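You operate a simulated robot arm through the tools that you are given. There is no shell and no other tool. Be economical: measure what you need, move in short steps, check, and stop when the job is done.

The job below is to be done with a simulated robot arm. You get a single attempt, and the scene is never put back.

Task
Shut the hot valve, take the hot hose off and push the blanking plug on the hot spigot.
Fine: loosen the nut first, it stays loose; the hose ends on the wash stand; the hot valve stays shut.

It is judged by the outcome, as a careful person would: the job done as asked, and still so three seconds after it is handed in. It fails if anything else is knocked over, pushed out of place, dropped, spilled or broken.

Robot
A 6-joint arm with a two-finger parallel gripper, fixed in place. Base frame: the origin is at the foot of the arm, x ahead of it, y to its left, z up. Units: mm, degrees, N and s.
With the tool pointing down near the work surface it reaches from about 320 to 480 mm from the base axis. Its first joint turns from -166.0 to 166.0 degrees. Payload 3.91 kg.
Tool frame: the origin (TCP) lies between the finger pads and is the grasp point; the fingertips stand 30 mm ahead of it; z points along the fingers, y is the line along which they close. Largest opening 110 mm; finger width 20, thickness 10; the body of the gripper, 48 by 112 mm, starts 55 mm behind the TCP.
Orientation is that of the tool frame in the base frame, as a unit quaternion [x, y, z, w]. With the fingers straight down and closing along the base's y, the tool's x points along the base's -x, its y along +y and its z along -z.

Tools
- The arm moves only by the tool step_arm. Its argument "commands" is a list of rows, each a list of 3 entries, a list of its own where there are three numbers: the gripper command, from -1 (shut) to 1 (fully open), values between in proportion, then the shift along the tool's x, y, z in cm, then the turn, a rotation vector about the tool's x, y, z in degrees. In form: [[fingers, [dx, dy, dz], [ax, ay, az]], ...]. A call has 1 to 12 rows; each row shifts and turns the commanded pose from where the row before left it, along the tool's axes as they then stand. Rows are played at 5 a second. More than 50 mm and 8.6 degrees between two rows, or a gripper value outside its range, and nothing of the call is played. Where a pose cannot be reached the arm comes as near as it can. A force on the tool above 50 N (or 10 N above the force at the start of the call, whichever is more), or a blocked arm, ends the call early, and 0.2 s more pass. Each finger travels about 45 mm/s and halts on what it meets, pressing with about 44 N; the grip force reading is that of the motor and also rises with nothing between the fingers. The clock runs only during rows and for 0.2 s after the last one: add rows that do not move to give the fingers time. It gives the time, the measured TCP pose, the force on the tool (base axes), the opening and the grip force at its end, in the units of the frame above (readings bear some noise).
- Cameras (640 x 400 px; columns grow to the right, rows downward): "scene" is fixed at [50.5, 497.7, 1660.2]; the picture's right is [-0.54, -0.84, 0.00], its down [-0.77, 0.50, -0.39] and it looks along [0.33, -0.21, -0.92] (base axes); focal length 322 px, centre (320, 200). "wrist" rides on the gripper at [71, 22, -107] in the tool frame; the picture's right is [-0.29, 0.96, 0.00], its down [-0.76, -0.23, -0.61] and it looks along [-0.58, -0.18, 0.79] (tool axes); focal length 243 px, centre (320, 200). There is no depth. A picture from a camera that has moved, and an enlarged one, comes with that camera's place and axes in the base frame and with its lens.
- grab_frame(camera): a new picture of that camera. No time passes.
- slide_trunk(by): slides the trunk up (or, below 0, down) by that many mm; the arm rides with it, the base frame stays. It gives what a move gives, with no picture.
- zoom(camera, box): a new picture of the part [left, top, right, bottom] of that camera's present view, enlarged. No time passes.
- close_job(): hands the job in; it is judged then, once.

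Go step by step. Nothing tells you positions but the pictures and the camera data: compare them with the known pose of the tool, close in by small moves and look again before you grip or let go. The budget is 120 turns and 68 pictures, counting those below and the enlarged ones. Unless the task says otherwise, let go and move clear before handing in, and close with one line.

The tools are called after ">>>" as name(argument=value, ...) on one line, values as JSON. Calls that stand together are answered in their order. step_arm: Moves the arm, as the interface text tells. Its arguments: {"type":"object","properties":{"commands":{"type":"array","items":{"type":"array"}}},"required":["commands"]} The other tools are called the same way: slide_trunk (by) slides the trunk up or down; grab_frame (camera) takes a picture; zoom (camera, box) takes an enlarged picture of a part of a camera's view; close_job () hands the job in.

At the start:

```text
time: 0.0
eef_pos: [151.3, 287.9, 1285.5]
ee_rot: [-0.001, 1.0, -0.001, 0.0]
force: [-0.1, 0.3, -0.7]
grip_width: 110.2
gripper_force: 0.1
trunk travel left (down, up): [-525.0, 65.0]
```

scene: 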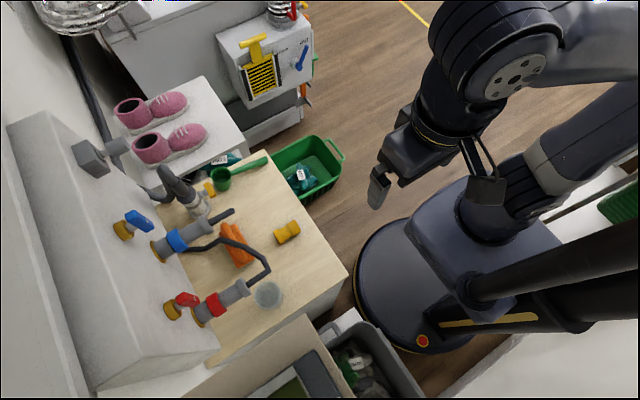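
wrist: 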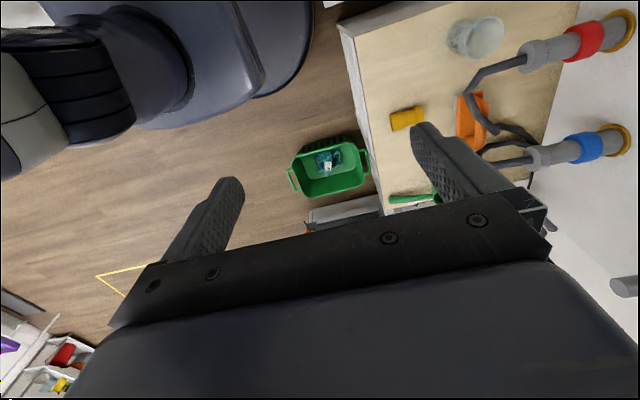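

I see a wall box with red (hot) and blue (cold) hose fittings above a wooden stand, with a yellow plug and an orange item on it. I'll enlarge the views to get the details.

>>> zoom(camera="scene", box=[90, 160, 350, 340])

>>> zoom(camera="wrist", box=[380, 0, 640, 200])

```text
2.22 times, centred on (220, 250) of scene
camera zoom: at [50.5, 497.7, 1660.2], right [-0.54, -0.84, 0.0], down [-0.77, 0.5, -0.39], along [0.33, -0.21, -0.92], focal length 714 px, centre (542, 89)
```

zoom: 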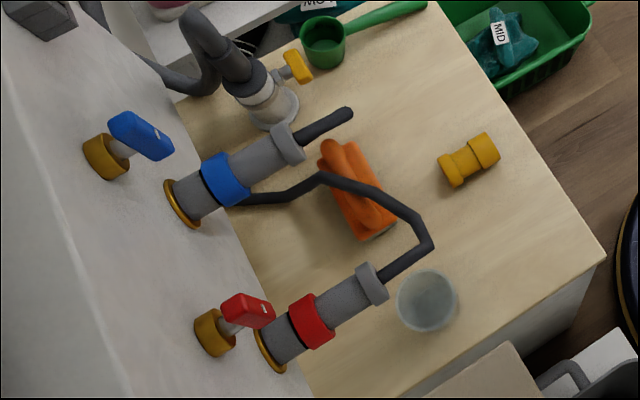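

```text
2.00 times, centred on (510, 100) of wrist
camera zoom: at [79.3, 310.7, 1391.6], right [0.29, 0.96, 0.0], down [0.76, -0.23, 0.61], along [0.58, -0.18, -0.79], focal length 485 px, centre (-60, 400)
```

zoom: 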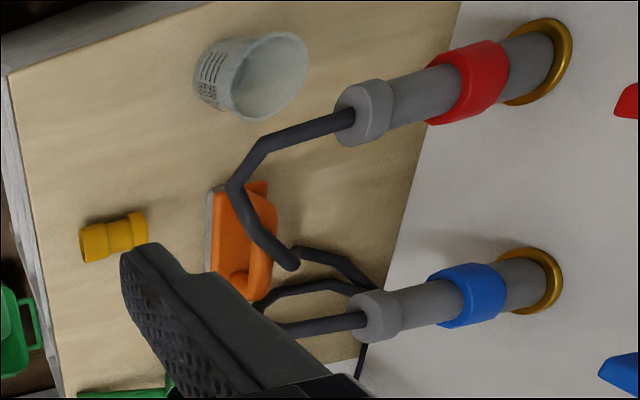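

The hot spigot lies at about x=207, z≈1010, pointing out of the wall along -y, with the nut near y≈633. The valve is above it at z≈1120, the stand top is at z≈850, and the plug is near (305, 437, 870). I'll turn the tool to point at the wall and lower the trunk for a closer look.

>>> step_arm(commands=[[1, [0, 0, 0], [-8.5, 0, 0]], [1, [0, 0, 0], [-8.5, 0, 0]], [1, [0, 0, 0], [-8.5, 0, 0]], [1, [0, 0, 0], [-8.5, 0, 0]], [1, [0, 0, 0], [-8.5, 0, 0]], [1, [0, 0, 0], [-8.5, 0, 0]], [1, [0, 0, 0], [-8.5, 0, 0]], [1, [0, 0, 0], [-8.5, 0, 0]], [1, [0, 0, 0], [-8.5, 0, 0]], [1, [0, 0, 0], [-8.5, 0, 0]], [1, [0, 0, 0], [-5, 0, 0]], [1, [0, 0, 0], [0, 0, 0]]])

>>> slide_trunk(by=-150)

>>> grab_frame(camera="wrist")

```text
time: 2.6
eef_pos: [150.3, 288.5, 1284.4]
ee_rot: [-0.002, 0.706, 0.708, 0.001]
force: [-1.0, 0.0, -1.1]
grip_width: 110.0
gripper_force: 0.0
trunk travel left (down, up): [-525.0, 65.0]
```

```text
time: 4.3
eef_pos: [150.1, 288.6, 1133.4]
ee_rot: [0.0, 0.707, 0.707, -0.001]
force: [0.2, 0.2, -0.9]
grip_width: 110.0
gripper_force: 0.0
trunk travel left (down, up): [-375.0, 215.0]
```

```text
63 pictures are left
camera wrist: at [79.0, 181.8, 1156.0], right [0.29, 0.0, 0.96], down [0.76, -0.61, -0.23], along [0.58, 0.79, -0.18], focal length 243 px, centre (320, 200)
```

wrist: 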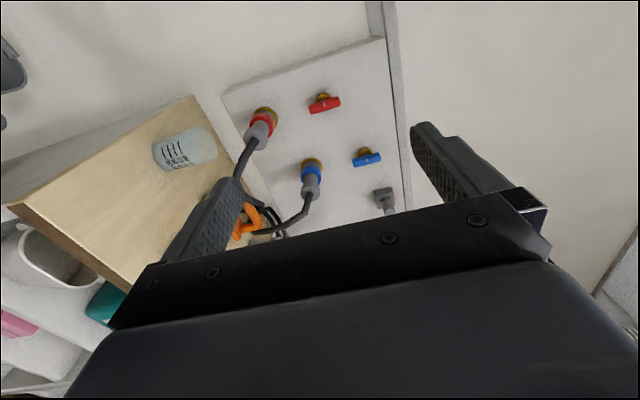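

The wall face is now visible. I'll enlarge the valves and fittings.

>>> zoom(camera="wrist", box=[220, 70, 412, 190])

>>> zoom(camera="scene", box=[110, 200, 270, 330])

```text
3.33 times, centred on (316, 130) of wrist
camera zoom: at [79.0, 181.8, 1156.0], right [0.29, 0.0, 0.96], down [0.76, -0.61, -0.23], along [0.58, 0.79, -0.18], focal length 809 px, centre (333, 433)
```

zoom: 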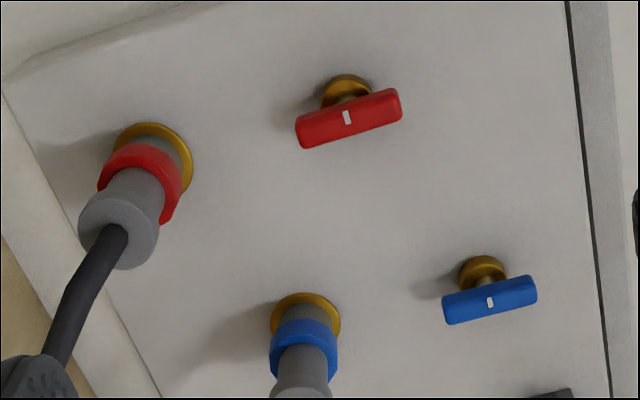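

```text
3.08 times, centred on (190, 265) of scene
camera zoom: at [50.5, 497.7, 1660.2], right [-0.54, -0.84, 0.0], down [-0.77, 0.5, -0.39], along [0.33, -0.21, -0.92], focal length 989 px, centre (720, 0)
```

zoom: 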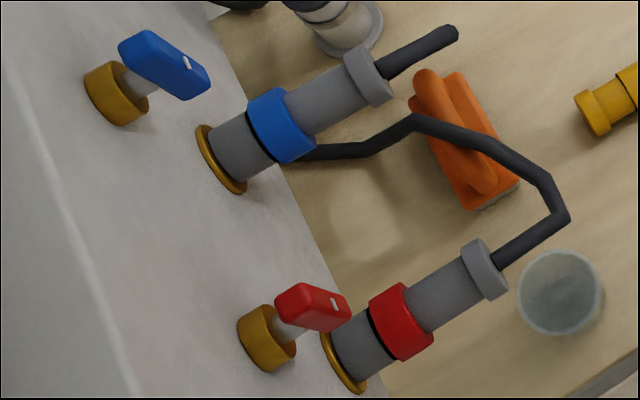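

The valve handle's front face is at about (206, 637, 1125), with the bar vertical (open). I'll roll the gripper so its fingers close across the bar with the camera on top, then check that pose.

>>> step_arm(commands=[[1, [0, 0, 0], [0, 0, 8.5]], [1, [0, 0, 0], [0, 0, 8.5]], [1, [0, 0, 0], [0, 0, 8.5]], [1, [0, 0, 0], [0, 0, 8.5]], [1, [0, 0, 0], [0, 0, 8.5]], [1, [0, 0, 0], [0, 0, 8.5]], [1, [0, 0, 0], [0, 0, 8.5]], [1, [0, 0, 0], [0, 0, 8.5]], [1, [0, 0, 0], [0, 0, 8.5]], [1, [0, 0, 0], [0, 0, 8.5]], [1, [0, 0, 0], [0, 0, 5]], [1, [0, 0, 0], [0, 0, 0]]])

>>> grab_frame(camera="wrist")

>>> grab_frame(camera="scene")

```text
time: 7.0
eef_pos: [149.8, 288.3, 1133.0]
ee_rot: [0.5, 0.5, 0.5, -0.5]
force: [0.8, -0.1, -0.2]
grip_width: 110.4
gripper_force: 0.1
trunk travel left (down, up): [-375.0, 215.0]
```

```text
60 pictures are left
camera wrist: at [172.1, 182.2, 1205.4], right [0.96, 0.0, -0.29], down [-0.23, -0.61, -0.76], along [-0.18, 0.79, -0.58], focal length 243 px, centre (320, 200)
```

wrist: 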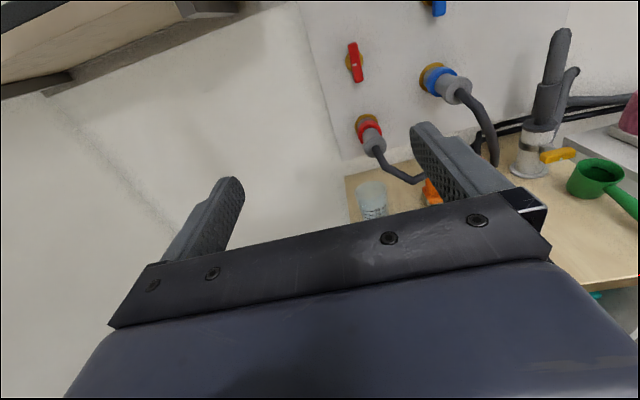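

```text
59 pictures are left
```

scene: 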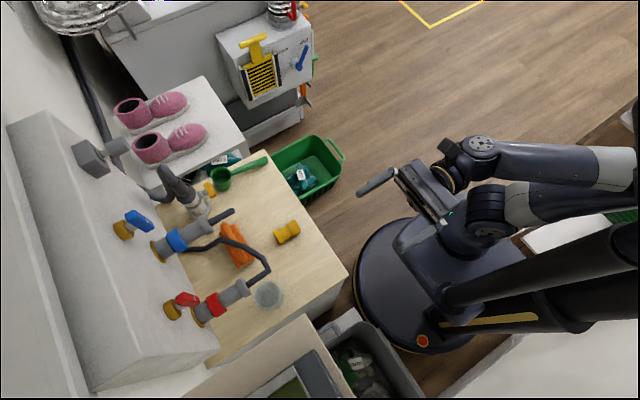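

The camera is upright now: tool x is up, tool y is base +x and tool z is base +y. I'll zoom in on the hot side.

>>> zoom(camera="wrist", box=[330, 30, 490, 210])

```text
2.22 times, centred on (410, 120) of wrist
camera zoom: at [172.1, 182.2, 1205.4], right [0.96, 0.0, -0.29], down [-0.23, -0.61, -0.76], along [-0.18, 0.79, -0.58], focal length 539 px, centre (120, 378)
```

zoom: 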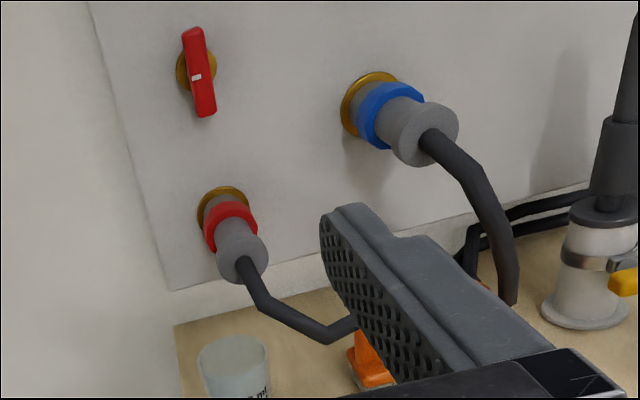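

The valve mark checks out at (206, 637, 1126) and the spigot axis at about x=209, z=1004. I'll move in front of the handle with the fingers part open.

>>> step_arm(commands=[[0.1, [-0.13, 0.95, 4.5], [0, 0, 0]], [0.1, [-0.13, 0.95, 4.5], [0, 0, 0]], [0.1, [-0.13, 0.95, 4.5], [0, 0, 0]], [0.1, [-0.13, 0.95, 4.5], [0, 0, 0]], [0.1, [-0.13, 0.95, 4.5], [0, 0, 0]], [0.1, [-0.13, 0.95, 4.5], [0, 0, 0]], [0.1, [0, 0, 0], [0, 0, 0]]])

>>> grab_frame(camera="wrist")

```text
time: 8.6
eef_pos: [208.2, 560.1, 1125.7]
ee_rot: [0.5, 0.501, 0.5, -0.5]
force: [-0.2, 0.2, -0.4]
grip_width: 60.3
gripper_force: 0.1
trunk travel left (down, up): [-375.0, 215.0]
```

```text
57 pictures are left
camera wrist: at [229.5, 454.7, 1196.9], right [0.96, 0.0, -0.29], down [-0.23, -0.61, -0.76], along [-0.18, 0.79, -0.58], focal length 243 px, centre (320, 200)
```

wrist: 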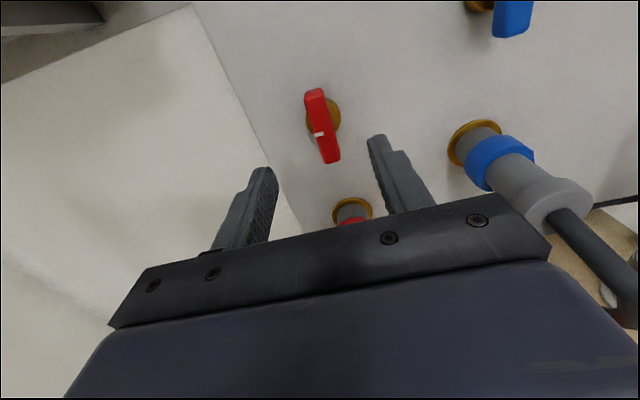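

The handle centre is confirmed at (206, 637, 1126). I'll advance 65 mm and grip the bar.

>>> step_arm(commands=[[0.1, [0, -0.15, 2.5], [0, 0, 0]], [0.1, [0, 0, 2.5], [0, 0, 0]], [0.1, [0, 0, 1.5], [0, 0, 0]], [-1, [0, 0, 0], [0, 0, 0]], [-1, [0, 0, 0], [0, 0, 0]], [-1, [0, 0, 0], [0, 0, 0]], [-1, [0, 0, 0], [0, 0, 0]]])

>>> grab_frame(camera="wrist")

```text
time: 10.2
eef_pos: [209.8, 623.5, 1126.4]
ee_rot: [0.502, 0.498, 0.5, -0.5]
force: [24.7, 6.5, 4.6]
grip_width: 16.2
gripper_force: 45.3
trunk travel left (down, up): [-375.0, 215.0]
```

```text
56 pictures are left
camera wrist: at [231.7, 517.1, 1196.6], right [0.96, 0.0, -0.29], down [-0.23, -0.61, -0.76], along [-0.17, 0.79, -0.58], focal length 243 px, centre (320, 200)
```

wrist: 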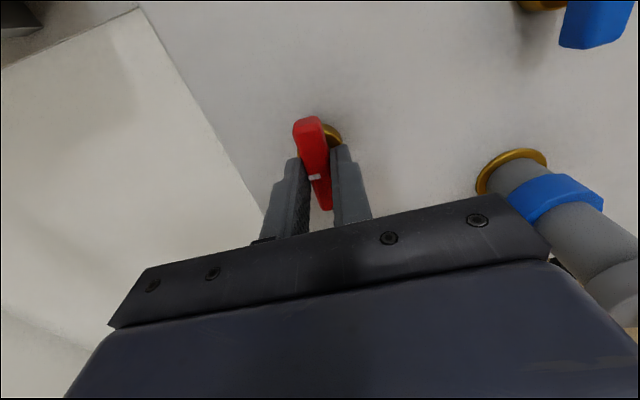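

The bar is gripped and its true centre is at x≈210, so I'll take out that offset and turn clockwise.

>>> step_arm(commands=[[-1, [0, 0.3, 0], [0, 0, 0]], [-1, [0, 0, 0], [0, 0, 5]], [-1, [0, 0, 0], [0, 0, 5]], [-1, [0, 0, 0], [0, 0, 5]], [-1, [0, 0, 0], [0, 0, 5]]])

>>> grab_frame(camera="wrist")

```text
time: 11.3
eef_pos: [211.0, 622.8, 1125.4]
ee_rot: [0.58, 0.405, 0.404, -0.579]
force: [15.0, -1.8, -5.8]
grip_width: 15.9
gripper_force: 45.0
trunk travel left (down, up): [-375.0, 215.0]
```

```text
55 pictures are left
camera wrist: at [255.4, 517.3, 1185.0], right [0.8, 0.0, -0.6], down [-0.48, -0.61, -0.63], along [-0.37, 0.79, -0.49], focal length 243 px, centre (320, 200)
```

wrist: 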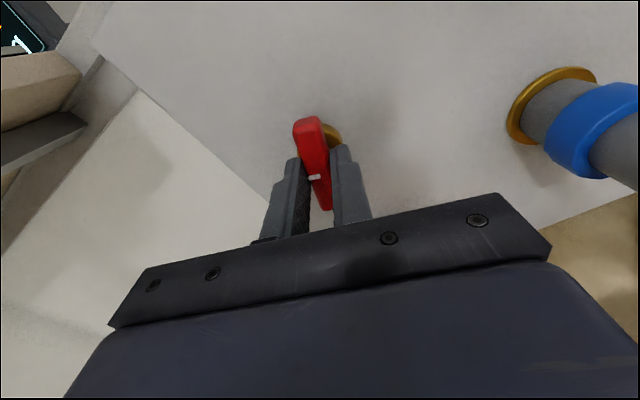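

The handle turns with the gripper, so I'll continue clockwise.

>>> step_arm(commands=[[-1, [0, 0.1, 0], [0, 0, 7]], [-1, [0, 0, 0], [0, 0, 7]], [-1, [0, 0, 0], [0, 0, 7]], [-1, [0, 0, 0], [0, 0, 7]], [-1, [0, 0, 0], [0, 0, 7]], [-1, [0, 0, 0], [0, 0, 7]], [-1, [0, 0, 0], [0, 0, 0]]])

>>> grab_frame(camera="scene")

```text
time: 12.9
eef_pos: [211.3, 623.5, 1126.0]
ee_rot: [0.686, 0.171, 0.17, -0.686]
force: [10.8, -7.0, -11.7]
grip_width: 15.9
gripper_force: 44.8
trunk travel left (down, up): [-375.0, 215.0]
```

```text
54 pictures are left
```

scene: 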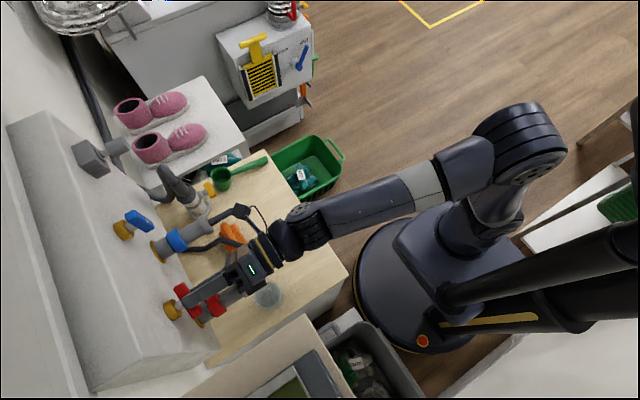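

The handle is at about 62° with no resistance, and the camera box stays roughly 65 mm from the cold hose. I'll finish the last 28°.

>>> step_arm(commands=[[-1, [0, 0, 0], [0, 0, 7]], [-1, [0, 0, 0], [0, 0, 7]], [-1, [0, 0, 0], [0, 0, 7]], [-1, [0, 0, 0], [0, 0, 7]], [-1, [0, 0, 0], [0, 0, 1]], [-1, [0, 0, 0], [0, 0, 0]]])

>>> grab_frame(camera="wrist")

```text
time: 14.3
eef_pos: [212.2, 622.3, 1126.3]
ee_rot: [0.707, -0.008, -0.007, -0.707]
force: [10.2, -6.2, -14.4]
grip_width: 15.3
gripper_force: 44.8
trunk travel left (down, up): [-375.0, 215.0]
```

```text
53 pictures are left
camera wrist: at [281.6, 517.2, 1102.4], right [-0.31, 0.0, -0.95], down [-0.76, -0.61, 0.25], along [-0.58, 0.79, 0.19], focal length 243 px, centre (320, 200)
```

wrist: 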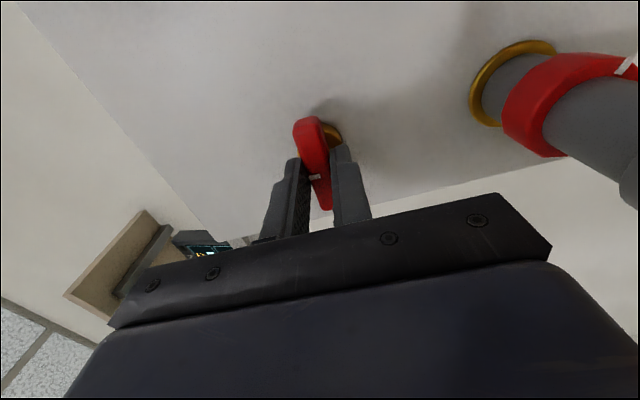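

The handle is turned 90°, and there's a white index mark on the red nut. I'll release and back straight out.

>>> step_arm(commands=[[-0.2, [0, 0, 0], [0, 0, 0]], [-0.2, [0, 0, 0], [0, 0, 0]], [-0.2, [0, 0, 0], [0, 0, 0]], [-0.2, [0, 0, -3], [0, 0, 0]], [-0.2, [0, 0, -4], [0, 0, 0]], [-0.2, [0, 0, -4], [0, 0, 0]], [-0.2, [0, 0, -4], [0, 0, 0]]])

>>> grab_frame(camera="wrist")

>>> zoom(camera="scene", box=[110, 200, 270, 330])

```text
time: 15.9
eef_pos: [210.7, 473.3, 1125.8]
ee_rot: [0.707, -0.005, -0.006, -0.707]
force: [0.2, 0.4, -0.1]
grip_width: 44.0
gripper_force: 0.0
trunk travel left (down, up): [-375.0, 215.0]
```

```text
52 pictures are left
camera wrist: at [282.2, 366.4, 1103.0], right [-0.31, 0.0, -0.95], down [-0.76, -0.61, 0.24], along [-0.58, 0.79, 0.19], focal length 243 px, centre (320, 200)
```

wrist: 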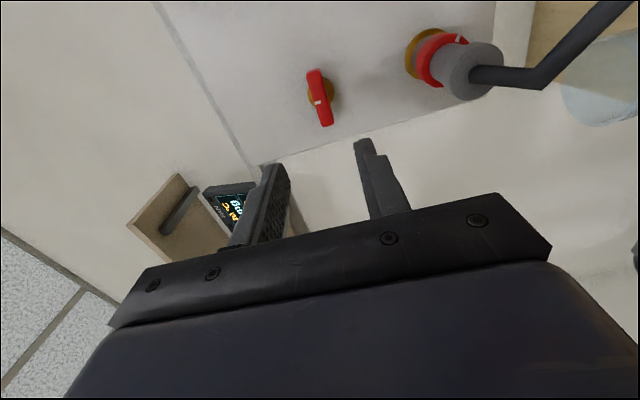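

```text
3.08 times, centred on (190, 265) of scene
camera zoom: at [50.5, 497.7, 1660.2], right [-0.54, -0.84, 0.0], down [-0.77, 0.5, -0.39], along [0.33, -0.21, -0.92], focal length 989 px, centre (720, 0)
```

zoom: 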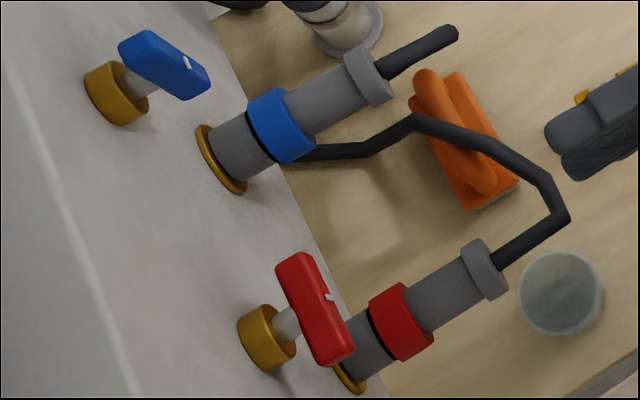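

The hot lever is now crosswise, so the valve is shut. To turn the nut I want to grip it from above and in front, with the camera on the outer side, so I'll roll another 90° and see whether the wrist follows.

>>> step_arm(commands=[[0, [0, 0, -2], [0, 0, 8.5]], [0, [0, 0, -2], [0, 0, 8.5]], [0, [0, 0, -2], [0, 0, 8.5]], [0, [0, 0, 0], [0, 0, 8.5]], [0, [0, 0, 0], [0, 0, 8.5]], [0, [0, 0, 0], [0, 0, 8.5]], [0, [0, 0, 0], [0, 0, 8.5]], [0, [0, 0, 0], [0, 0, 8.5]], [0, [0, 0, 0], [0, 0, 8.5]], [0, [0, 0, 0], [0, 0, 8.5]], [0, [0, 0, 0], [0, 0, 5]], [0, [0, 0, 0], [0, 0, 0]]])

```text
time: 18.6
eef_pos: [109.4, 452.3, 1038.8]
ee_rot: [-0.575, 0.41, 0.412, 0.576]
force: [-0.6, 0.1, 0.4]
grip_width: 55.1
gripper_force: 0.1
out of reach, approached as far as the arm can: row 4, 5, 6, 7, 8, 9, 10, 11
trunk travel left (down, up): [-375.0, 215.0]
```

The wrist ran into its limit there. I'll roll back the other way.

>>> step_arm(commands=[[0, [0, 0, 0], [0, 0, -8.5]], [0, [0, 0, 0], [0, 0, -8.5]], [0, [0, 0, 0], [0, 0, -8.5]], [0, [0, 0, 0], [0, 0, -8.5]], [0, [0, 0, 0], [0, 0, -8.5]], [0, [0, 0, 0], [0, 0, -8.5]], [0, [0, 0, 0], [0, 0, -8.5]], [0, [0, 0, 0], [0, 0, -8.5]]])

>>> grab_frame(camera="scene")

```text
time: 20.4
eef_pos: [110.4, 451.4, 1039.8]
ee_rot: [-0.706, 0.018, 0.019, 0.707]
force: [0.3, 0.4, -0.1]
grip_width: 55.0
gripper_force: 0.1
trunk travel left (down, up): [-375.0, 215.0]
```

```text
50 pictures are left
```

scene: 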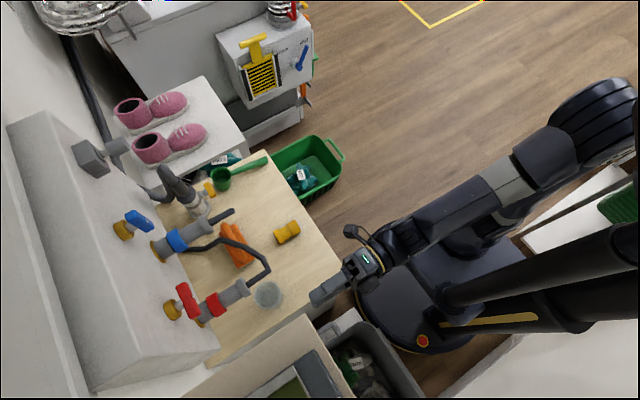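

The arm recovered cleanly. I'll back off to open space and unwind the wrist the other way.

>>> step_arm(commands=[[0, [1, -2, -2.5], [0, 0, 0]], [0, [1, -2, -2.5], [0, 0, 0]], [0, [1, -2, -2.5], [0, 0, -8.5]], [0, [0, 0, 0], [0, 0, -8.5]], [0, [0, 0, 0], [0, 0, -8.5]], [0, [0, 0, 0], [0, 0, -8.5]], [0, [0, 0, 0], [0, 0, -8.5]], [0, [0, 0, 0], [0, 0, -8.5]], [0, [0, 0, 0], [0, 0, -8.5]], [0, [0, 0, 0], [0, 0, -8.5]], [0, [0, 0, 0], [0, 0, -8.5]], [0, [0, 0, 0], [0, 0, -8.5]]])

>>> step_arm(commands=[[0, [0, 0, 0], [0, 0, -8.5]], [0, [0, 0, 0], [0, 0, -8.5]], [0, [0, 0, 0], [0, 0, -8.5]], [0, [0, 0, 0], [0, 0, -8.5]], [0, [0, 0, 0], [0, 0, -8.5]], [0, [0, 0, 0], [0, 0, -8.5]], [0, [0, 0, 0], [0, 0, -8.5]], [0, [0, 0, 0], [0, 0, -8.5]], [0, [0, 0, 0], [0, 0, -8.5]], [0, [0, 0, 0], [0, 0, -8.5]], [0, [0, 0, 0], [0, 0, -8.5]]])

```text
time: 22.9
eef_pos: [141.5, 377.7, 1098.0]
ee_rot: [-0.533, -0.463, -0.464, 0.534]
force: [0.3, -0.2, 0.3]
grip_width: 54.8
gripper_force: 0.1
trunk travel left (down, up): [-375.0, 215.0]
```

```text
time: 25.4
eef_pos: [143.8, 378.2, 1098.2]
ee_rot: [0.027, 0.706, 0.707, -0.028]
force: [0.3, 0.2, 0.4]
grip_width: 54.9
gripper_force: 0.0
trunk travel left (down, up): [-375.0, 215.0]
```

>>> step_arm(commands=[[0, [0, 0, 0], [0, 0, -8.58]], [0, [0, 0, 0], [0, 0, -8.58]], [0, [0, 0, 0], [0, 0, -8.58]], [0, [0, 0, 0], [0, 0, -8.58]], [0, [0, 0, 0], [0, 0, -8.58]], [0, [0, 0, 0], [0, 0, -8.58]], [0, [0, 0, 0], [0, 0, -8.58]], [0, [0, 0, 0], [0, 0, -8.58]], [0, [0, 0, 0], [0, 0, -8.58]], [0, [0, 0, 0], [0, 0, -8.58]], [0, [0, 0, 0], [0, 0, -8.58]]])

```text
time: 27.8
eef_pos: [144.0, 377.2, 1098.8]
ee_rot: [-0.5, 0.499, 0.501, 0.499]
force: [-0.7, -0.7, -0.2]
grip_width: 54.9
gripper_force: 0.0
trunk travel left (down, up): [-375.0, 215.0]
```

Good: the camera is below, and the tool points at the wall with its closing axis along x. Next I'll pitch down 60°.

>>> step_arm(commands=[[0.1, [0, 0, 0], [0, 8.57, 0]], [0.1, [0, 0, 0], [0, 8.57, 0]], [0.1, [0, 0, 0], [0, 8.57, 0]], [0.1, [0, 0, 0], [0, 8.57, 0]], [0.1, [0, 0, 0], [0, 8.57, 0]], [0.1, [0, 0, 0], [0, 8.57, 0]], [0.1, [0, 0, 0], [0, 8.57, 0]], [0.1, [-4, -1.63, 1.37], [0, 0, 0]], [0.1, [-4, -1.63, 1.37], [0, 0, 0]], [0.1, [-4, -1.63, 1.37], [0, 0, 0]], [0.1, [-3.67, -1.63, 1.37], [0, 0, 0]], [0.1, [0, 0, 0], [0, 0, 0]]])

>>> grab_frame(camera="wrist")

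>>> grab_frame(camera="scene")

```text
time: 30.4
eef_pos: [206.9, 538.8, 1128.9]
ee_rot: [0.683, -0.682, -0.185, -0.182]
force: [0.6, 0.8, 0.2]
grip_width: 60.6
gripper_force: 0.0
trunk travel left (down, up): [-375.0, 215.0]
```

```text
49 pictures are left
camera wrist: at [186.6, 424.2, 1185.2], right [-0.96, 0.25, 0.15], down [0.23, 0.35, 0.91], along [0.17, 0.9, -0.4], focal length 243 px, centre (320, 200)
```

wrist: 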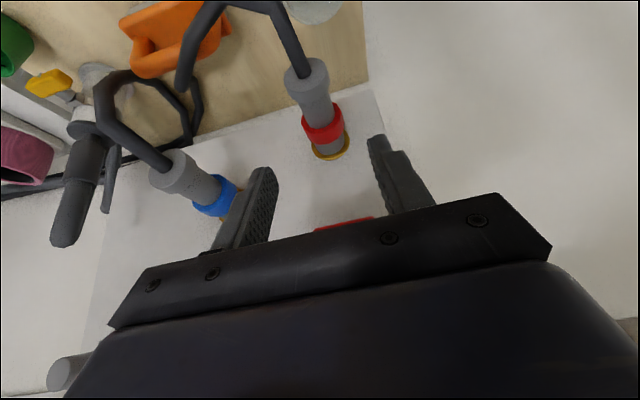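

```text
48 pictures are left
```

scene: 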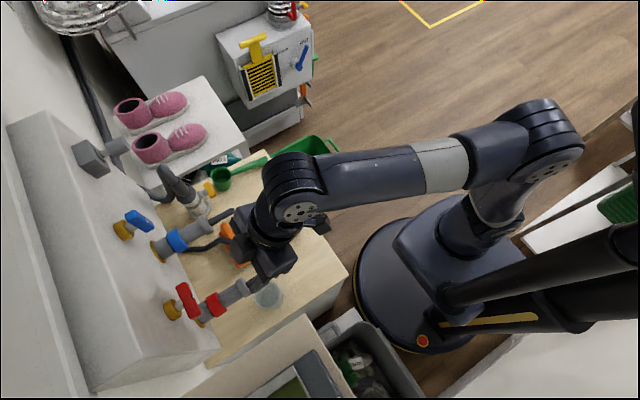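

Reached that pose. I'll zoom on the hot fitting to measure the nut precisely.

>>> zoom(camera="wrist", box=[170, 0, 400, 180])

```text
2.22 times, centred on (285, 90) of wrist
camera zoom: at [186.6, 424.2, 1185.2], right [-0.96, 0.25, 0.15], down [0.23, 0.35, 0.91], along [0.17, 0.9, -0.4], focal length 539 px, centre (398, 444)
```

zoom: 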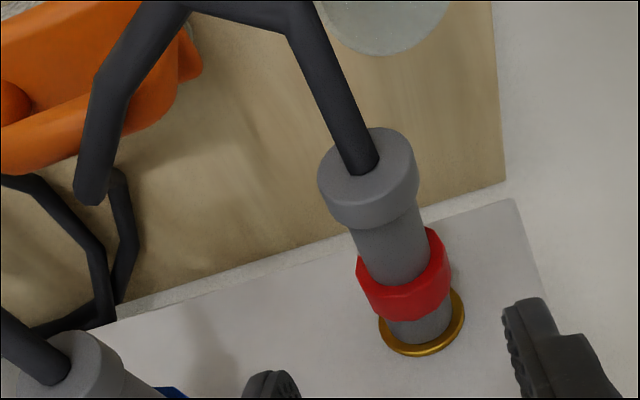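

The nut centre is at about (209, 626, 1006) and it is roughly 46 mm across. I'll open to about 75 mm and approach along the tool axis in two stages.

>>> step_arm(commands=[[0.36, [-1.47, -0.2, 0], [0, 0, 0]], [0.36, [0, 0, 3], [0, 0, 0]], [0.36, [0, 0, 3], [0, 0, 0]], [0.36, [0, 0, 3], [0, 0, 0]], [0.36, [0, 0, 0], [0, 0, 0]]])

>>> grab_frame(camera="wrist")

```text
time: 31.6
eef_pos: [209.8, 596.7, 1059.2]
ee_rot: [0.683, -0.683, -0.185, -0.182]
force: [0.6, 0.3, 0.7]
grip_width: 74.8
gripper_force: 0.1
trunk travel left (down, up): [-375.0, 215.0]
```

```text
46 pictures are left
camera wrist: at [189.1, 482.0, 1115.7], right [-0.96, 0.25, 0.15], down [0.23, 0.35, 0.91], along [0.17, 0.9, -0.4], focal length 243 px, centre (320, 200)
```

wrist: 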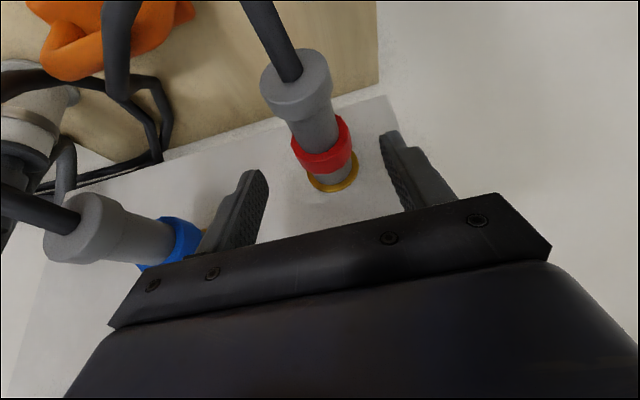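

Aligned. I'll advance the rest of the way and grip the nut.

>>> step_arm(commands=[[0.36, [0, 0, 2.5], [0, 0, 0]], [0.36, [0, 0, 2.7], [0, 0, 0]], [0.36, [0, 0, 0], [0, 0, 0]], [-1, [0, 0, 0], [0, 0, 0]], [-1, [0, 0, 0], [0, 0, 0]], [-1, [0, 0, 0], [0, 0, 0]], [-1, [0, 0, 0], [0, 0, 0]]])

>>> grab_frame(camera="wrist")

>>> zoom(camera="scene", box=[110, 200, 270, 330])

```text
time: 33.1
eef_pos: [209.4, 623.8, 1012.8]
ee_rot: [-0.683, 0.683, 0.186, 0.183]
force: [9.2, 2.4, -0.3]
grip_width: 44.4
gripper_force: 44.0
trunk travel left (down, up): [-375.0, 215.0]
```

```text
45 pictures are left
camera wrist: at [189.1, 509.4, 1070.4], right [-0.96, 0.25, 0.15], down [0.23, 0.35, 0.91], along [0.17, 0.9, -0.4], focal length 243 px, centre (320, 200)
```

wrist: 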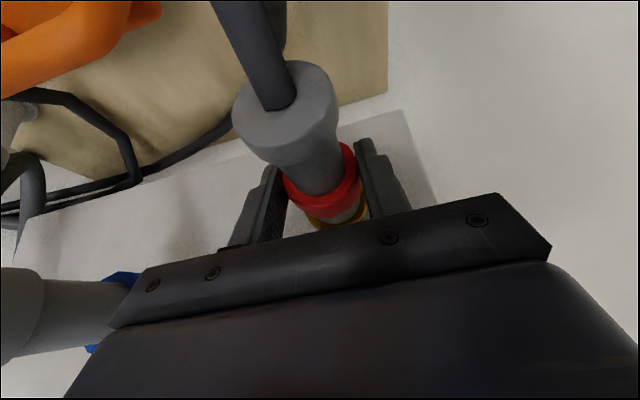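

```text
3.08 times, centred on (190, 265) of scene
camera zoom: at [50.5, 497.7, 1660.2], right [-0.54, -0.84, 0.0], down [-0.77, 0.5, -0.39], along [0.33, -0.21, -0.92], focal length 989 px, centre (720, 0)
```

zoom: 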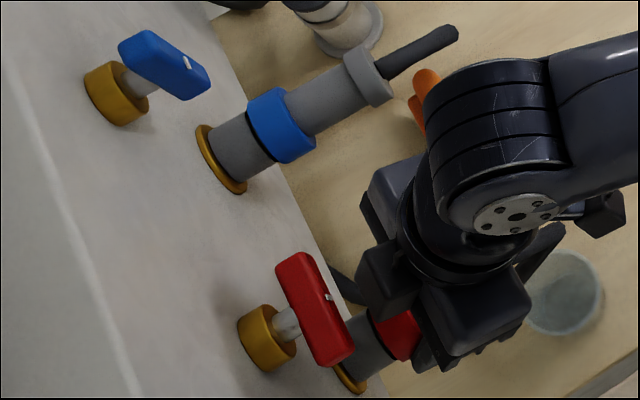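

The nut is held. I'll turn it counter-clockwise (seen from the front) about the spigot axis, starting with 30°.

>>> step_arm(commands=[[-1, [0, 0.07, 0], [5.2, 0, -3]], [-1, [0, 0.07, 0], [5.2, 0, -3]], [-1, [0, 0.07, 0], [5.2, 0, -3]], [-1, [0, 0.07, 0], [5.2, 0, -3]], [-1, [0, 0.07, 0], [5.2, 0, -3]], [-1, [0, 0, 0], [0, 0, 0]]])

>>> grab_frame(camera="wrist")

```text
time: 34.5
eef_pos: [203.9, 625.1, 1011.6]
ee_rot: [0.709, -0.611, -0.002, -0.352]
force: [-8.9, -8.6, -3.0]
grip_width: 44.3
gripper_force: 44.0
trunk travel left (down, up): [-375.0, 215.0]
```

```text
43 pictures are left
camera wrist: at [157.0, 509.5, 1050.7], right [-0.9, 0.25, -0.35], down [-0.25, 0.35, 0.9], along [0.35, 0.9, -0.26], focal length 243 px, centre (320, 200)
```

wrist: 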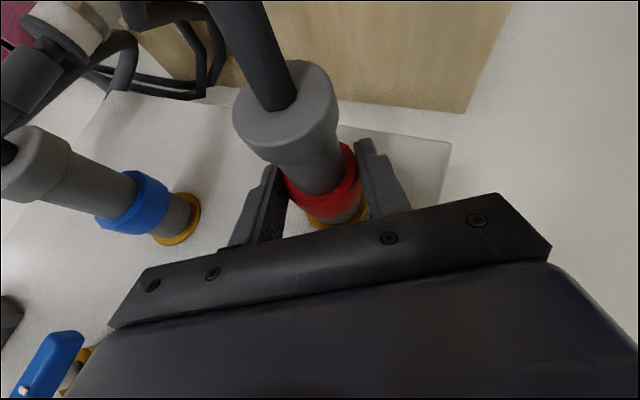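

Forces stay low. I'll continue another 36°, then look closely at the nut.

>>> step_arm(commands=[[-1, [0, 0.07, 0], [5.2, 0, -3]], [-1, [0, 0.07, 0], [5.2, 0, -3]], [-1, [0, 0.07, 0], [5.2, 0, -3]], [-1, [0, 0.07, 0], [5.2, 0, -3]], [-1, [0, 0.07, 0], [5.2, 0, -3]], [-1, [0, 0.07, 0], [5.2, 0, -3]], [-1, [0, 0, 0], [0, 0, 0]]])

>>> zoom(camera="wrist", box=[200, 20, 440, 250])

>>> grab_frame(camera="scene")

```text
time: 36.1
eef_pos: [200.7, 624.8, 1006.7]
ee_rot: [0.674, -0.473, 0.217, -0.524]
force: [-22.8, -12.1, -23.0]
grip_width: 44.2
gripper_force: 43.9
trunk travel left (down, up): [-375.0, 215.0]
```

```text
1.74 times, centred on (320, 135) of wrist
camera zoom: at [139.6, 510.0, 1010.9], right [-0.53, 0.25, -0.81], down [-0.73, 0.35, 0.58], along [0.43, 0.9, 0.0], focal length 422 px, centre (320, 313)
```

zoom: 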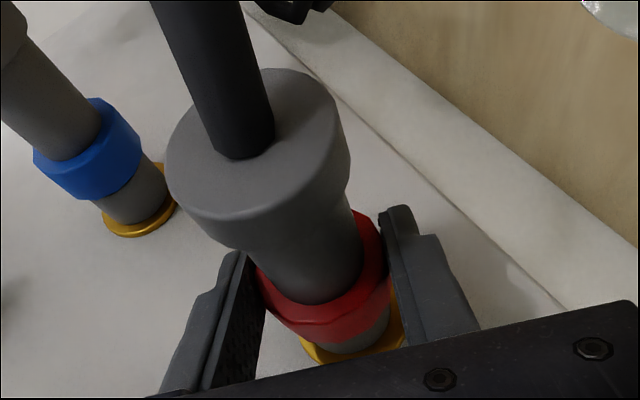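

```text
41 pictures are left
```

scene: 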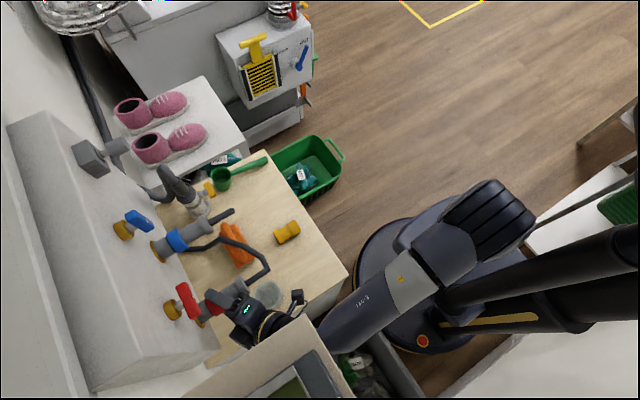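

The nut turns with the fingers (66° so far). For a solid loosening I'll open, swing back around the nut, and take a second bite.

>>> step_arm(commands=[[0.36, [0, 0, 0], [0, 0, 0]], [0.36, [0, 0, 0], [0, 0, 0]], [0.36, [0, 0, 0], [0, 0, 0]]])

>>> zoom(camera="wrist", box=[200, 20, 440, 250])

>>> step_arm(commands=[[0.36, [0, -0.07, 0], [-5.2, 0, 3]], [0.36, [0, -0.07, 0], [-5.2, 0, 3]], [0.36, [0, -0.07, 0], [-5.2, 0, 3]], [0.36, [0, -0.07, 0], [-5.2, 0, 3]], [0.36, [0, -0.07, 0], [-5.2, 0, 3]], [0.36, [0, -0.07, 0], [-5.2, 0, 3]], [0.36, [0, -0.07, 0], [-5.2, 0, 3]], [0.36, [0, -0.07, 0], [-5.2, 0, 3]], [0.36, [0, -0.07, 0], [-5.2, 0, 3]], [0.36, [0, -0.07, 0], [-5.2, 0, 3]], [0.36, [0, 0, 0], [0, 0, 0]]])

>>> zoom(camera="wrist", box=[200, 20, 440, 250])

```text
time: 37.0
eef_pos: [203.0, 624.2, 1009.8]
ee_rot: [0.672, -0.475, 0.217, -0.526]
force: [-0.8, 0.7, 0.0]
grip_width: 74.8
gripper_force: 0.0
trunk travel left (down, up): [-375.0, 215.0]
```

```text
1.74 times, centred on (320, 135) of wrist
camera zoom: at [142.7, 509.9, 1013.5], right [-0.52, 0.25, -0.81], down [-0.73, 0.35, 0.58], along [0.43, 0.9, 0.0], focal length 422 px, centre (320, 313)
```

zoom: 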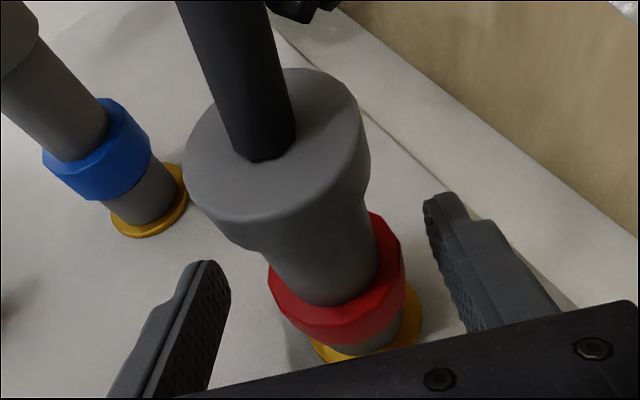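

```text
time: 39.4
eef_pos: [206.2, 624.0, 1013.5]
ee_rot: [0.692, -0.672, -0.15, -0.218]
force: [-0.5, -0.7, 0.2]
grip_width: 74.9
gripper_force: 0.0
trunk travel left (down, up): [-375.0, 215.0]
```

```text
1.74 times, centred on (320, 135) of wrist
camera zoom: at [181.2, 510.2, 1068.7], right [-0.97, 0.25, 0.05], down [0.14, 0.35, 0.93], along [0.21, 0.9, -0.38], focal length 422 px, centre (320, 313)
```

zoom: 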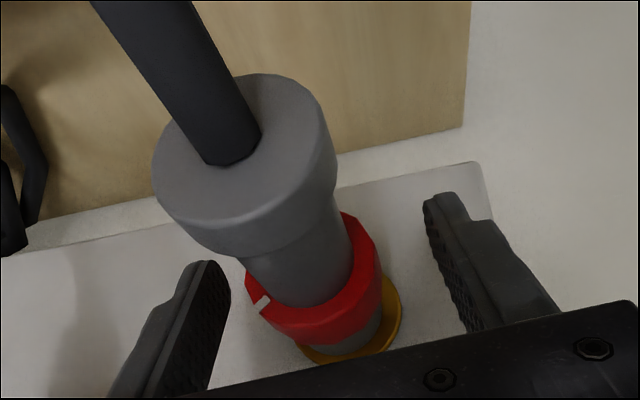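

The index mark moved from lower right to upper right, so the nut really turned about 60° counter-clockwise. I'll take a second bite of 54°.

>>> step_arm(commands=[[0.36, [0, -0.25, 0], [0, 0, 0]], [-1, [0, 0, 0], [0, 0, 0]], [-1, [0, 0, 0], [0, 0, 0]], [-1, [0, 0, 0], [0, 0, 0]], [-1, [0, 0, 0], [0, 0, 0]]])

>>> step_arm(commands=[[-1, [0, 0.08, 0], [5.2, 0, -3]], [-1, [0, 0.08, 0], [5.2, 0, -3]], [-1, [0, 0.08, 0], [5.2, 0, -3]], [-1, [0, 0.08, 0], [5.2, 0, -3]], [-1, [0, 0.08, 0], [5.2, 0, -3]], [-1, [0, 0.08, 0], [5.2, 0, -3]], [-1, [0, 0.08, 0], [5.2, 0, -3]], [-1, [0, 0.08, 0], [5.2, 0, -3]], [-1, [0, 0.08, 0], [5.2, 0, -3]], [-1, [0, 0, 0], [0, 0, 0]]])

```text
time: 40.5
eef_pos: [210.6, 623.5, 1014.3]
ee_rot: [0.692, -0.671, -0.151, -0.217]
force: [1.2, 0.0, -0.2]
grip_width: 44.0
gripper_force: 44.2
trunk travel left (down, up): [-375.0, 215.0]
```

```text
time: 42.8
eef_pos: [200.7, 623.4, 1008.0]
ee_rot: [0.684, -0.5, 0.18, -0.499]
force: [-30.1, -13.5, -22.7]
grip_width: 44.2
gripper_force: 43.7
trunk travel left (down, up): [-375.0, 215.0]
```

>>> step_arm(commands=[[0.36, [0, 0, 0], [0, 0, 0]], [0.36, [0, 0, 0], [0, 0, 0]], [0.36, [0, -0.07, 0], [-6.2, 0, 3.6]], [0.36, [0, -0.08, 0], [-6.2, 0, 3.6]], [0.36, [0, -0.08, 0], [-6.2, 0, 3.6]], [0.36, [0, -0.08, 0], [-6.2, 0, 3.6]], [0.36, [0, -0.08, 0], [-6.2, 0, 3.6]], [0.36, [0, -0.08, 0], [-6.2, 0, 3.6]], [0.36, [0, -0.08, 0], [-6.2, 0, 3.6]], [0.36, [0, -0.08, 0], [-6.2, 0, 3.6]], [0.36, [0, 0, 0], [0, 0, 0]]])

>>> zoom(camera="wrist", box=[200, 20, 440, 250])

```text
time: 45.1
eef_pos: [209.1, 623.6, 1015.5]
ee_rot: [0.686, -0.679, -0.17, -0.199]
force: [0.0, -0.3, 0.2]
grip_width: 75.0
gripper_force: 0.1
trunk travel left (down, up): [-375.0, 215.0]
```

```text
1.74 times, centred on (320, 135) of wrist
camera zoom: at [186.0, 509.2, 1070.5], right [-0.96, 0.25, 0.11], down [0.19, 0.35, 0.92], along [0.19, 0.9, -0.39], focal length 422 px, centre (320, 313)
```

zoom: 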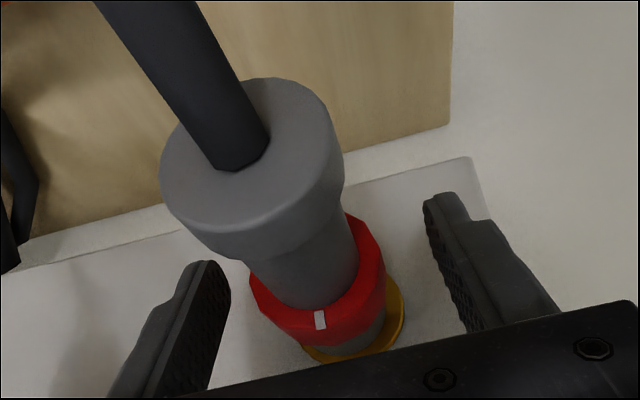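

The mark is now near 12 o'clock, so the nut has been turned about 115° in total. Next I'll slide the open fingers out along the fitting to the grey hose collar and grip that.

>>> step_arm(commands=[[0.36, [1.9, 0, -1.25], [-2.6, 0, 1.5]], [0.36, [1.87, 0, -1.22], [0, 0, 0]], [0.36, [0, 0, 0], [0, 0, 0]]])

>>> grab_frame(camera="wrist")

```text
time: 46.0
eef_pos: [208.8, 577.9, 1016.3]
ee_rot: [-0.682, 0.684, 0.187, 0.18]
force: [0.0, 0.6, 0.7]
grip_width: 74.6
gripper_force: 0.0
trunk travel left (down, up): [-375.0, 215.0]
```

```text
37 pictures are left
camera wrist: at [188.4, 463.2, 1073.4], right [-0.96, 0.25, 0.16], down [0.24, 0.35, 0.91], along [0.17, 0.9, -0.4], focal length 243 px, centre (320, 200)
```

wrist: 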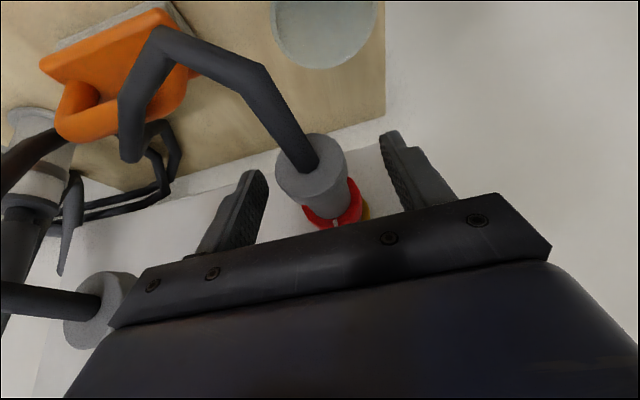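

Fingers straddle the collar. I'll close on it, then pull gently outwards.

>>> step_arm(commands=[[-1, [0, 0, 0], [0, 0, 0]], [-1, [0, 0, 0], [0, 0, 0]], [-1, [0, 0, 0], [0, 0, 0]], [-1, [0, 0, 0], [0, 0, 0]]])

>>> step_arm(commands=[[-1, [0.866, 0, -0.5], [0, 0, 0]], [-1, [0.866, 0, -0.5], [0, 0, 0]], [-1, [0, 0, 0], [0, 0, 0]]])

>>> grab_frame(camera="wrist")

```text
time: 47.0
eef_pos: [209.7, 577.7, 1017.3]
ee_rot: [-0.681, 0.684, 0.188, 0.182]
force: [7.5, -2.3, 0.7]
grip_width: 38.9
gripper_force: 43.7
trunk travel left (down, up): [-375.0, 215.0]
```

```text
time: 47.8
eef_pos: [210.1, 557.7, 1017.2]
ee_rot: [-0.681, 0.684, 0.188, 0.182]
force: [-0.9, -0.4, 0.0]
grip_width: 38.8
gripper_force: 44.2
trunk travel left (down, up): [-375.0, 215.0]
```

```text
36 pictures are left
camera wrist: at [188.8, 443.7, 1073.3], right [-0.96, 0.25, 0.16], down [0.24, 0.35, 0.9], along [0.17, 0.9, -0.4], focal length 243 px, centre (320, 200)
```

wrist: 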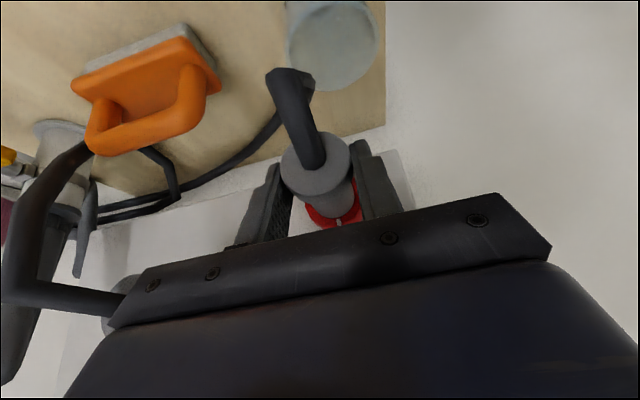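

The hose is sliding off easily and hangs flexibly. I'll pull it further out and look.

>>> step_arm(commands=[[-1, [0.866, 0, -0.5], [0, 0, 0]], [-1, [0.866, 0, -0.5], [0, 0, 0]], [-1, [0.866, 0, -0.5], [0, 0, 0]], [-1, [0.866, 0, -0.5], [0, 0, 0]], [-1, [0.866, 0, -0.5], [0, 0, 0]], [-1, [0, 0, 0], [0, 0, 0]]])

>>> grab_frame(camera="wrist")

>>> zoom(camera="scene", box=[110, 150, 350, 330])

```text
time: 49.1
eef_pos: [208.6, 508.6, 1015.4]
ee_rot: [-0.682, 0.683, 0.188, 0.18]
force: [0.4, -0.2, 0.2]
grip_width: 38.8
gripper_force: 44.2
trunk travel left (down, up): [-375.0, 215.0]
```

```text
35 pictures are left
camera wrist: at [188.8, 394.2, 1073.6], right [-0.96, 0.25, 0.16], down [0.24, 0.35, 0.91], along [0.17, 0.9, -0.4], focal length 243 px, centre (320, 200)
```

wrist: 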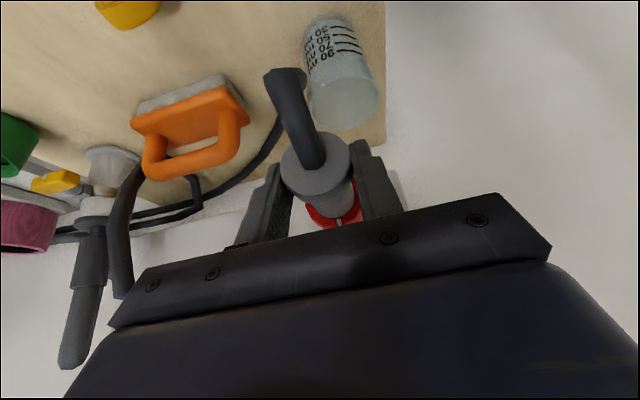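

```text
2.22 times, centred on (230, 240) of scene
camera zoom: at [50.5, 497.7, 1660.2], right [-0.54, -0.84, 0.0], down [-0.77, 0.5, -0.39], along [0.33, -0.21, -0.92], focal length 714 px, centre (520, 111)
```

zoom: 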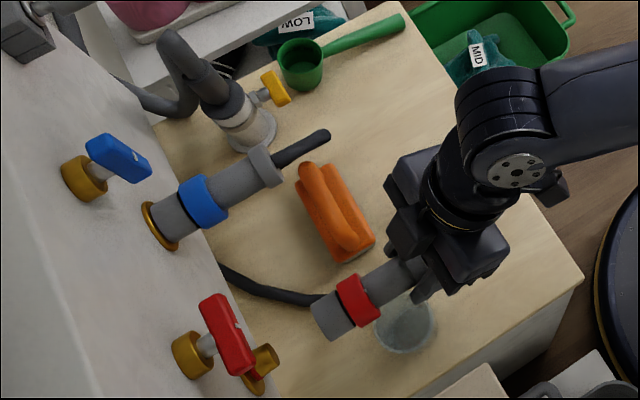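

The connector, with its red nut, is off the spigot, and the hose is flexible with its tail running along the back of the stand. Before choosing where to lay it I want a closer look at the hose run.

>>> zoom(camera="wrist", box=[0, 0, 400, 250])

```text
1.60 times, centred on (200, 125) of wrist
camera zoom: at [188.8, 394.2, 1073.6], right [-0.96, 0.25, 0.16], down [0.24, 0.35, 0.91], along [0.17, 0.9, -0.4], focal length 388 px, centre (512, 320)
```

zoom: 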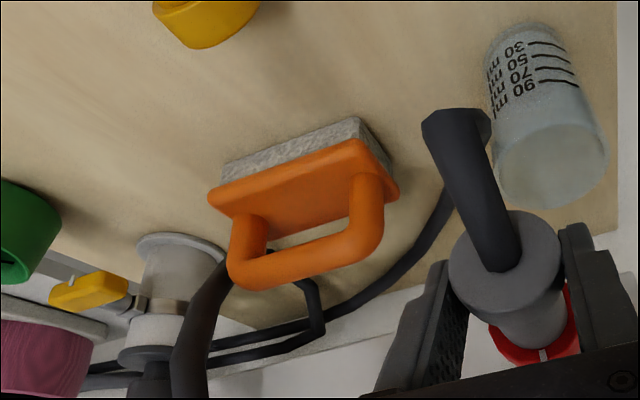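

The tail runs loosely along the back wall towards +x, and its low part passes just right of the measuring cup. I'll move the connector towards the free front area and slightly right, slowly, watching the cup.

>>> step_arm(commands=[[-1, [0, -1.15, 0], [0, 0, 0]], [-1, [0, -1.15, 0], [0, 0, 0]], [-1, [1.3, 0, -0.75], [0, 0, 0]], [-1, [1.3, 0, -0.75], [0, 0, 0]], [-1, [1.3, 0, -0.75], [0, 0, 0]], [-1, [1.3, 0, -0.75], [0, 0, 0]], [-1, [1.3, 0, -0.75], [0, 0, 0]], [-1, [1.3, 0, -0.75], [0, 0, 0]], [-1, [0, 0, 0], [0, 0, 0]]])

>>> grab_frame(camera="wrist")

>>> zoom(camera="scene", box=[130, 150, 370, 330])

```text
time: 51.1
eef_pos: [232.7, 417.2, 1015.2]
ee_rot: [-0.681, 0.684, 0.188, 0.181]
force: [0.4, 0.6, 0.1]
grip_width: 38.7
gripper_force: 43.6
trunk travel left (down, up): [-375.0, 215.0]
```

```text
32 pictures are left
camera wrist: at [211.7, 303.9, 1072.5], right [-0.96, 0.25, 0.16], down [0.24, 0.35, 0.91], along [0.17, 0.9, -0.4], focal length 243 px, centre (320, 200)
```

wrist: 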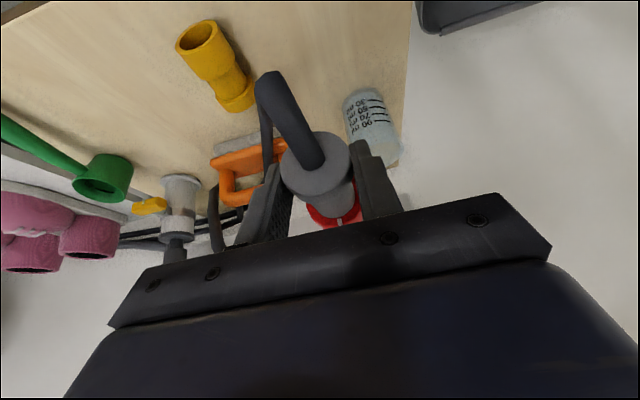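

```text
2.22 times, centred on (250, 240) of scene
camera zoom: at [50.5, 497.7, 1660.2], right [-0.54, -0.84, 0.0], down [-0.77, 0.5, -0.39], along [0.33, -0.21, -0.92], focal length 714 px, centre (476, 111)
```

zoom: 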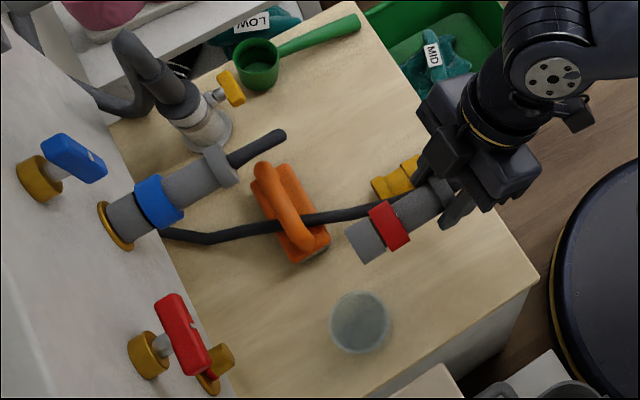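

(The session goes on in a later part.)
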